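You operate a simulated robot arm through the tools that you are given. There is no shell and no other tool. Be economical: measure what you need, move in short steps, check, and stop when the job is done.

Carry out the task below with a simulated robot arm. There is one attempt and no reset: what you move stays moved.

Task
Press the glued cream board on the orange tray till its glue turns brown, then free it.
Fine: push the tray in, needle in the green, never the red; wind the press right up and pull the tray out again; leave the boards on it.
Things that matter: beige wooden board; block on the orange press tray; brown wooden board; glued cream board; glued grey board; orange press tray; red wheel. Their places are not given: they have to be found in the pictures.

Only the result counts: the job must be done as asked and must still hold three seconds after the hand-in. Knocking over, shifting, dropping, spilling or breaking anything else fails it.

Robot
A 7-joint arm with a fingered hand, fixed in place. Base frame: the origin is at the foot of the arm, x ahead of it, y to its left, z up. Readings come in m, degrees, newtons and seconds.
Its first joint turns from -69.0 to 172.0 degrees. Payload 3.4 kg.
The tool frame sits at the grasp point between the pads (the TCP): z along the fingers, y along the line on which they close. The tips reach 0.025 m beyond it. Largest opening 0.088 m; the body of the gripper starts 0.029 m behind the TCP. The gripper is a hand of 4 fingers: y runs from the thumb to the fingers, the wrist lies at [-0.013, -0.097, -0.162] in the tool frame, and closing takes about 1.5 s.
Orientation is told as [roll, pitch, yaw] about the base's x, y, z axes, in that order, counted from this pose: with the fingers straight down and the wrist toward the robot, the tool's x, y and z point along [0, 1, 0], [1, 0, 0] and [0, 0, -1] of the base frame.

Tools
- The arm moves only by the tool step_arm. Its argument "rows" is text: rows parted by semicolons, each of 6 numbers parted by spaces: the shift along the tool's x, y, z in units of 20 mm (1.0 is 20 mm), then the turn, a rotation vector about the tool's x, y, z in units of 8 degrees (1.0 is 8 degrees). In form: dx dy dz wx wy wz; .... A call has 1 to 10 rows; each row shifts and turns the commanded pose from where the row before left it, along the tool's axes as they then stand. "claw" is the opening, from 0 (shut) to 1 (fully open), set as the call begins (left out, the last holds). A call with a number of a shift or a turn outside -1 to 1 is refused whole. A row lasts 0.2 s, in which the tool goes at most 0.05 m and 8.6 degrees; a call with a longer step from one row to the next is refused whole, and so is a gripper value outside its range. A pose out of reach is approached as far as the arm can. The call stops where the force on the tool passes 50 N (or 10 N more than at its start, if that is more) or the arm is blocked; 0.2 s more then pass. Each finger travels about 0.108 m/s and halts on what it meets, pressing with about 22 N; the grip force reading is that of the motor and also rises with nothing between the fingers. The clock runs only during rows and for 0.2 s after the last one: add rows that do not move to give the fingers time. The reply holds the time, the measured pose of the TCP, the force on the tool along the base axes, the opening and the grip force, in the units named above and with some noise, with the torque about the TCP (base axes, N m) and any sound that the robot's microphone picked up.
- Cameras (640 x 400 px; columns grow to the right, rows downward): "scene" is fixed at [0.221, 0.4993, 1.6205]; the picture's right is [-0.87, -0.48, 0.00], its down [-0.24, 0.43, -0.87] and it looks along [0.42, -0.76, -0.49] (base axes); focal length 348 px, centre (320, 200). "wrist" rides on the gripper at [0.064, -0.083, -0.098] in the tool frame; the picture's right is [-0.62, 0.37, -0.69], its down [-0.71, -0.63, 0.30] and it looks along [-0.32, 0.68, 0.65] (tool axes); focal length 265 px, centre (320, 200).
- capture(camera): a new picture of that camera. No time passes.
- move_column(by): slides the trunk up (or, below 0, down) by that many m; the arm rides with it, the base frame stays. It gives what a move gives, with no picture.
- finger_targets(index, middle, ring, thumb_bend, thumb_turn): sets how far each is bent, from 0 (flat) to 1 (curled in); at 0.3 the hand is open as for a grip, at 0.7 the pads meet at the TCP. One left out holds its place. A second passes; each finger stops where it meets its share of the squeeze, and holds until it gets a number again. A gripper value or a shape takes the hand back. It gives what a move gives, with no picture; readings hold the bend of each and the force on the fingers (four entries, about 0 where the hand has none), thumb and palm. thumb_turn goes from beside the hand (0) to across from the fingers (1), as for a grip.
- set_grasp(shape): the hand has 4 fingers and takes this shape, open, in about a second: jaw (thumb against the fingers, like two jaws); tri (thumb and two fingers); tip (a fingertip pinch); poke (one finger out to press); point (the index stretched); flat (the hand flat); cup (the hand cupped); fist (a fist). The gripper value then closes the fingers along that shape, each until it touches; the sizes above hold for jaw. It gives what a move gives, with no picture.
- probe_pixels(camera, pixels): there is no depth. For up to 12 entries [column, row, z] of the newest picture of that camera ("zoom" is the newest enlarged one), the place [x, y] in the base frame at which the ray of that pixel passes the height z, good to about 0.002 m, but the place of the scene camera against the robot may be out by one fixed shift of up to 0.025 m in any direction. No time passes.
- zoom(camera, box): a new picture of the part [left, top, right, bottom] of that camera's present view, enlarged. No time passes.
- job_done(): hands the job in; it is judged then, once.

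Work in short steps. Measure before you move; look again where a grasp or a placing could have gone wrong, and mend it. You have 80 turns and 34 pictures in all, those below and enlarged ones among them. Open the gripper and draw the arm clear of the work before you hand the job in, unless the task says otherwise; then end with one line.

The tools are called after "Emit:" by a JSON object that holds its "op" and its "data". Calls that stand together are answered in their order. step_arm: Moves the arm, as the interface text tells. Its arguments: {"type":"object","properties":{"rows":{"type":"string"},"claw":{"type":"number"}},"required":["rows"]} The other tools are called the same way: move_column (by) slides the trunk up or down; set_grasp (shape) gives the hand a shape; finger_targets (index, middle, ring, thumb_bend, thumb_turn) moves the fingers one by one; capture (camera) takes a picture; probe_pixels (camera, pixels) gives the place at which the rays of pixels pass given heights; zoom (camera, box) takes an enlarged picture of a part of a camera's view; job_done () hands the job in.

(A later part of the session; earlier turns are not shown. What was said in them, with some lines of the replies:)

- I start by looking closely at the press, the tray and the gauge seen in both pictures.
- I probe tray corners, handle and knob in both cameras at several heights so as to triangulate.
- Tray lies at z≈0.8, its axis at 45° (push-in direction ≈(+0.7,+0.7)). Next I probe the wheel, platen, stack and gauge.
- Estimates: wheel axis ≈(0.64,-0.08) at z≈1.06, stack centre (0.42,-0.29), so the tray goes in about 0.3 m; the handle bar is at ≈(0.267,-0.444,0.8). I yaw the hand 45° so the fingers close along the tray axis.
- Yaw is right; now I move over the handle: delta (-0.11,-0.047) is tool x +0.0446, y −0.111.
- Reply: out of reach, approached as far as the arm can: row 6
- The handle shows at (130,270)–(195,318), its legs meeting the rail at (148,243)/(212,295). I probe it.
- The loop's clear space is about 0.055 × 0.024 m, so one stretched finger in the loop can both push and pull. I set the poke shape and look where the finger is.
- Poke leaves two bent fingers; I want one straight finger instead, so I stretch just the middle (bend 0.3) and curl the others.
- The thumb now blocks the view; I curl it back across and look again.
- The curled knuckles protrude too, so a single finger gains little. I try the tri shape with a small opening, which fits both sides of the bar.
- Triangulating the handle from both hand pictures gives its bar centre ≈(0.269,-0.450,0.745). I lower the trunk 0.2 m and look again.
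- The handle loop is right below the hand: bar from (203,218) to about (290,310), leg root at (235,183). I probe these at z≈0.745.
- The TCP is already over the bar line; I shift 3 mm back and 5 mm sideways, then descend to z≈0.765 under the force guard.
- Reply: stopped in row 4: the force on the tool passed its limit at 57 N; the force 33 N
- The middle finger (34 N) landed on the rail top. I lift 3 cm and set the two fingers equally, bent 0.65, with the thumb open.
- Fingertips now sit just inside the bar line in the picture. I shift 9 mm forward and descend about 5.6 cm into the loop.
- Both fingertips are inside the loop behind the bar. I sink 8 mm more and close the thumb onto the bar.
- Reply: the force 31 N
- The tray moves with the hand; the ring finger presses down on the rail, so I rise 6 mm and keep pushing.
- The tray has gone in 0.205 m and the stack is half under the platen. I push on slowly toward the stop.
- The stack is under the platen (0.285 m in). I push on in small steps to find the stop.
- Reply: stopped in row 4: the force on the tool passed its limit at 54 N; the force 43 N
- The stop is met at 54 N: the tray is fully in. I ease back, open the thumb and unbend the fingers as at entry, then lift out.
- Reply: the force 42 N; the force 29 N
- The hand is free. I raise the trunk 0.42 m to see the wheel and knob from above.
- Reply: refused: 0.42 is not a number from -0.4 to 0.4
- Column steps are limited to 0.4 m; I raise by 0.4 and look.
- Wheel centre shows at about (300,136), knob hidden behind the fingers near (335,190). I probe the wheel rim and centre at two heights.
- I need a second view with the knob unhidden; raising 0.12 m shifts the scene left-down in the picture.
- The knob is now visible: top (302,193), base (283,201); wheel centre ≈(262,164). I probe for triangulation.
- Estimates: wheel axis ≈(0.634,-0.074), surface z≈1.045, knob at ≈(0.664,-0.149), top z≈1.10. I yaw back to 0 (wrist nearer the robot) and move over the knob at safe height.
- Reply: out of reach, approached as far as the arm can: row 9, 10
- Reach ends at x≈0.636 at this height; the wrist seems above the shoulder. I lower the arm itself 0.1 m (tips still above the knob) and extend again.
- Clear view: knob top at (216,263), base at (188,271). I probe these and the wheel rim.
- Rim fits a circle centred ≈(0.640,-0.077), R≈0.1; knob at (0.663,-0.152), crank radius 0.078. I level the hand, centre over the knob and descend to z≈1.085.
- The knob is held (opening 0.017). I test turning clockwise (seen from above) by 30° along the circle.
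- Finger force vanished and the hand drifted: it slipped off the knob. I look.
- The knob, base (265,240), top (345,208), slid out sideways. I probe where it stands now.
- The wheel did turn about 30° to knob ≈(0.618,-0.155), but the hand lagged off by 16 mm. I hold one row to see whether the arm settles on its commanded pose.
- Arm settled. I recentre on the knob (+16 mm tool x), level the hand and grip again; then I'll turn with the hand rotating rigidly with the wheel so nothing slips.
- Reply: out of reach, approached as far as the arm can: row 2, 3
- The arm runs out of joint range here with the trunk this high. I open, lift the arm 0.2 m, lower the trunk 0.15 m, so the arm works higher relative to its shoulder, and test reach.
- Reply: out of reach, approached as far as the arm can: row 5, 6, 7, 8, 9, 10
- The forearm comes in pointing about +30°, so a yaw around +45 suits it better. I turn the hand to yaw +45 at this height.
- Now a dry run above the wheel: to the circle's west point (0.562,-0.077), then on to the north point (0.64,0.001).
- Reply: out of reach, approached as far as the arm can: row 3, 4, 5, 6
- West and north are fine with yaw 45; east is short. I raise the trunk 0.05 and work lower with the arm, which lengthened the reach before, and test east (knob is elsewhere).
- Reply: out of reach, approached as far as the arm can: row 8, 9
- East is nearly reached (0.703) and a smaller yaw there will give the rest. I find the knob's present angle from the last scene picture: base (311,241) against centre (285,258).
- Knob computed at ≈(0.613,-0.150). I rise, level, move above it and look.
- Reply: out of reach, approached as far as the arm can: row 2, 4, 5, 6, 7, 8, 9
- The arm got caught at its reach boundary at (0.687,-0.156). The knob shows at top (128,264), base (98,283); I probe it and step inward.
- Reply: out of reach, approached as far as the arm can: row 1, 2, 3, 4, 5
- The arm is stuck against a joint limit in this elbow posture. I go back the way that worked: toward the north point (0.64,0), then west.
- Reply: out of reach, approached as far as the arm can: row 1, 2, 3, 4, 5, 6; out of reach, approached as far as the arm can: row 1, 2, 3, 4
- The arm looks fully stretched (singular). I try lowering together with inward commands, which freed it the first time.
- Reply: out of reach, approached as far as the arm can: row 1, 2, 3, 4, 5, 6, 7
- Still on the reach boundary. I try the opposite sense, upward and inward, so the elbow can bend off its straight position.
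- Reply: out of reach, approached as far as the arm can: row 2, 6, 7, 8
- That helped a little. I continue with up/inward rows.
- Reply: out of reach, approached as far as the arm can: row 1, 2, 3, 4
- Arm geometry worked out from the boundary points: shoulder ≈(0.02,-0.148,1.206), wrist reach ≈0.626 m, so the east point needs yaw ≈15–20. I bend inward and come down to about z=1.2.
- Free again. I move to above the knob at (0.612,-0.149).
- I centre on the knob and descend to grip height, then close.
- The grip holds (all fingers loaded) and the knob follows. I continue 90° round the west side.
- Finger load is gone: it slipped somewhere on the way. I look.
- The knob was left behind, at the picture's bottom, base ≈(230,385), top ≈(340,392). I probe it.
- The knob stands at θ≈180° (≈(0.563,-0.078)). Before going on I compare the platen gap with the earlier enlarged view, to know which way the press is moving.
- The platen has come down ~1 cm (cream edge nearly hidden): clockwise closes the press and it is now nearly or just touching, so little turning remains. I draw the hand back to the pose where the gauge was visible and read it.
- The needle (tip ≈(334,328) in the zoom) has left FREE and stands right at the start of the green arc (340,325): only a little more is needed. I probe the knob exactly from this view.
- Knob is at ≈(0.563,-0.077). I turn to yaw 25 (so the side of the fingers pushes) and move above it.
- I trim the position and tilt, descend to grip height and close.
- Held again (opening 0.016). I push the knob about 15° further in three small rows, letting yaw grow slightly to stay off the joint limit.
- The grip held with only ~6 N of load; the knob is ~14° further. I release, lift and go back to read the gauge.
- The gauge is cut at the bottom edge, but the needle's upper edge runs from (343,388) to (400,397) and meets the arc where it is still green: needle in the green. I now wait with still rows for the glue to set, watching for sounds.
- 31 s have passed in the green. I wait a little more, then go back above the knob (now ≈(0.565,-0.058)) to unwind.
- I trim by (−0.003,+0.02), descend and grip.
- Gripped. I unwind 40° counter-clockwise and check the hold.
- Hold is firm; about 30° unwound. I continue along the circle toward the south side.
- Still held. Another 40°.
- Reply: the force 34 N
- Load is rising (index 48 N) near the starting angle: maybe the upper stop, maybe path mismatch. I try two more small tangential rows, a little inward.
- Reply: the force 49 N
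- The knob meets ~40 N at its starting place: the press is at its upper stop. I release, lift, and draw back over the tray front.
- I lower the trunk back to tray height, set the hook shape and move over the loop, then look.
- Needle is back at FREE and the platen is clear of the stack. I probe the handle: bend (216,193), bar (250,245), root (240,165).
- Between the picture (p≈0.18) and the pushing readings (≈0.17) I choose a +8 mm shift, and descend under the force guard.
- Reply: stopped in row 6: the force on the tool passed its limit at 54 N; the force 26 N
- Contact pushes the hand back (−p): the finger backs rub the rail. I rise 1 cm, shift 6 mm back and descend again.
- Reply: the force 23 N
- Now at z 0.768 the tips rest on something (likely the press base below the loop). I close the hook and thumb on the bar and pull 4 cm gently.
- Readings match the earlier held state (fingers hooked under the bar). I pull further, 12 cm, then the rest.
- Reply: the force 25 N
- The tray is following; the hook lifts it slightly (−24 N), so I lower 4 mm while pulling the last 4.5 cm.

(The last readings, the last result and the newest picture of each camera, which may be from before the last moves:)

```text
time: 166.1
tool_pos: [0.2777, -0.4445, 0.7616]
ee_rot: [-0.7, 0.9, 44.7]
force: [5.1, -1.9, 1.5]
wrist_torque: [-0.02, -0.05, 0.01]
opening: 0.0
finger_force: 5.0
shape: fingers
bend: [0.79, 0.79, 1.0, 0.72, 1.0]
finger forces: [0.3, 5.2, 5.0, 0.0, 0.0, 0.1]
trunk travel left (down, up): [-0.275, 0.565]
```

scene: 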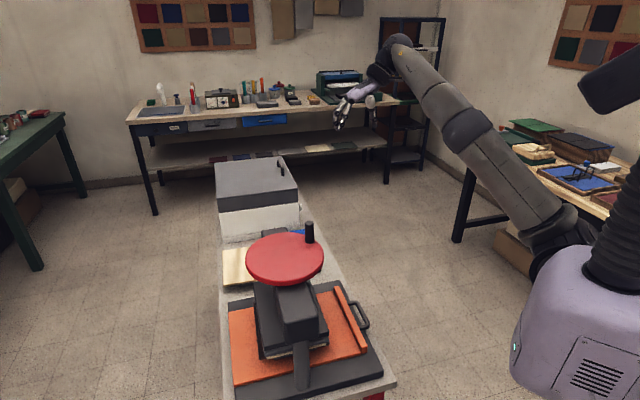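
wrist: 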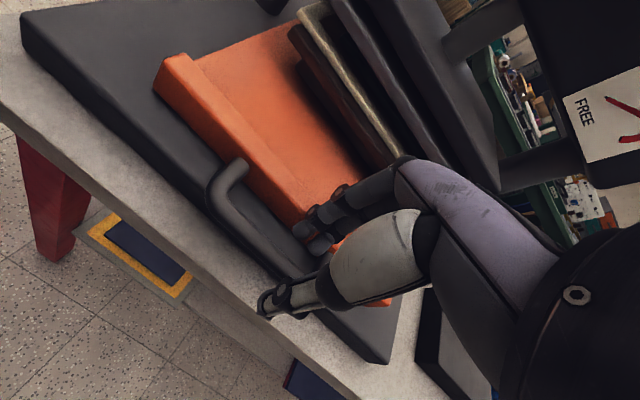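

Back at the starting handle place; I pull a further 1.2 cm to take up the slack or meet the stop.

Emit:
{"op": "step_arm", "data": {"rows": "0 -0.3 0 0 0 0;0 -0.3 0 0 0 0;0 0 0 0 0 0"}}

```text
time: 166.9
tool_pos: [0.2693, -0.4511, 0.7618]
ee_rot: [-0.7, 0.9, 44.7]
force: [5.1, -2.2, 7.1]
wrist_torque: [-0.1, -0.1, 0.03]
opening: 0.0
finger_force: 7.5
shape: fingers
bend: [0.79, 0.79, 1.0, 0.72, 1.0]
finger forces: [0.1, 4.9, 9.7, 0.0, 0.1, 0.0]
trunk travel left (down, up): [-0.275, 0.565]
```

Tray is out. I ease forward 4 mm, open the hook and lift out slowly, then raise the trunk and take the last picture.

Emit:
{"op": "step_arm", "data": {"rows": "0 0.2 0 0 0 0;0 0 0 0 0 0"}}

Emit:
{"op": "finger_targets", "data": {"index": 0.65, "middle": 0.65, "thumb_bend": 0.4}}

Emit:
{"op": "step_arm", "data": {"rows": "0 0 -0.4 0 0 0;0 0 -0.4 0 0 0;0 0 -0.5 0 0 0;0 0 -0.6 0 0 0;0 0 -0.6 0 0 0;0 0 -0.6 0 0 0;0 0 0 0 0 0"}}

Emit:
{"op": "move_column", "data": {"by": 0.25}}

Emit:
{"op": "capture", "data": {"camera": "wrist"}}

```text
time: 167.5
tool_pos: [0.2709, -0.4494, 0.761]
ee_rot: [-0.6, 0.9, 44.7]
force: [-2.9, -2.4, -0.8]
wrist_torque: [-0.03, -0.06, 0.02]
opening: 0.0
finger_force: 4.9
shape: fingers
bend: [0.79, 0.79, 1.0, 0.72, 1.0]
finger forces: [0.0, 7.8, 2.5, 0.1, 0.0, 0.1]
trunk travel left (down, up): [-0.275, 0.565]
```

```text
time: 168.5
tool_pos: [0.2713, -0.4495, 0.7615]
ee_rot: [-0.8, 0.8, 44.8]
force: [-1.6, -1.8, 4.2]
wrist_torque: [-0.11, -0.09, 0.06]
opening: 0.0357
finger_force: 6.6
shape: fingers
bend: [0.65, 0.7, 1.0, 0.4, 0.99]
finger forces: [0.0, 6.8, 7.1, 0.0, 0.1, 0.0]
trunk travel left (down, up): [-0.275, 0.565]
```

```text
time: 170.1
tool_pos: [0.2722, -0.4473, 0.8221]
ee_rot: [-0.8, 0.9, 44.7]
force: [1.0, -0.3, -0.5]
wrist_torque: [0.01, -0.02, 0.0]
opening: 0.036
finger_force: 0.0
shape: fingers
bend: [0.65, 0.65, 1.0, 0.4, 0.99]
finger forces: [0.0, 0.0, 0.0, 0.0, 0.0, 0.0]
trunk travel left (down, up): [-0.275, 0.565]
```

```text
time: 172.7
tool_pos: [0.271, -0.4489, 1.0725]
ee_rot: [-0.7, 0.9, 44.7]
force: [0.1, -0.7, 0.6]
wrist_torque: [0.03, 0.0, 0.0]
opening: 0.0359
finger_force: 0.0
shape: fingers
bend: [0.65, 0.65, 1.0, 0.4, 0.99]
finger forces: [0.0, 0.0, 0.0, 0.0, 0.0, 0.1]
trunk travel left (down, up): [-0.525, 0.315]
```

```text
0 pictures are left
5 turns are left
```

wrist: 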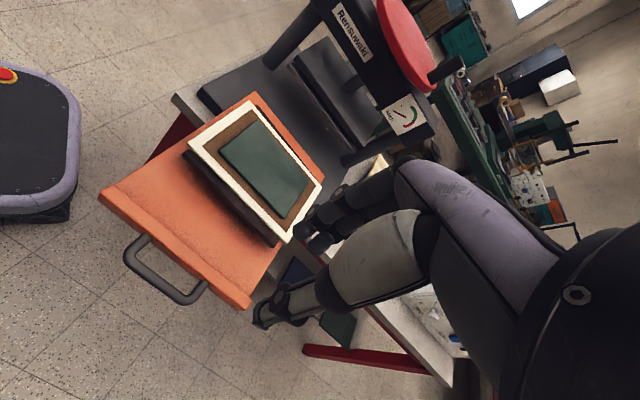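

The glue border is brown, the tray is out with its boards on it, the needle is at FREE and the platen up. I open the hand, draw the arm higher and hand in.

Emit:
{"op": "set_grasp", "data": {"shape": "jaw"}}

Emit:
{"op": "move_column", "data": {"by": 0.2}}

Emit:
{"op": "job_done", "data": {}}

```text
time: 173.6
tool_pos: [0.2719, -0.4473, 1.0726]
ee_rot: [-0.8, 0.8, 44.7]
force: [-0.1, 0.6, 0.7]
wrist_torque: [-0.01, -0.02, 0.01]
opening: 0.0877
finger_force: 0.1
shape: jaw
bend: [0.3, 0.3, 0.3, 0.3, 0.98]
finger forces: [0.0, 0.0, 0.1, 0.0, 0.1, 0.0]
trunk travel left (down, up): [-0.525, 0.315]
```

```text
time: 175.8
tool_pos: [0.2713, -0.4477, 1.2732]
ee_rot: [-0.7, 0.9, 44.6]
force: [0.5, 0.1, -0.2]
wrist_torque: [0.03, -0.01, 0.02]
opening: 0.0874
finger_force: 0.2
shape: jaw
bend: [0.3, 0.3, 0.3, 0.3, 0.98]
finger forces: [0.0, 0.0, 0.0, 0.0, 0.0, 0.1]
trunk travel left (down, up): [-0.725, 0.115]
```

```text
The job is handed in.
```

The cream board's glue has turned brown, the press is wound back up to its stop, and the tray is out again with the boards on it. The needle looked green while pressing, but that one gauge picture was cropped, so I can't fully rule out the red.
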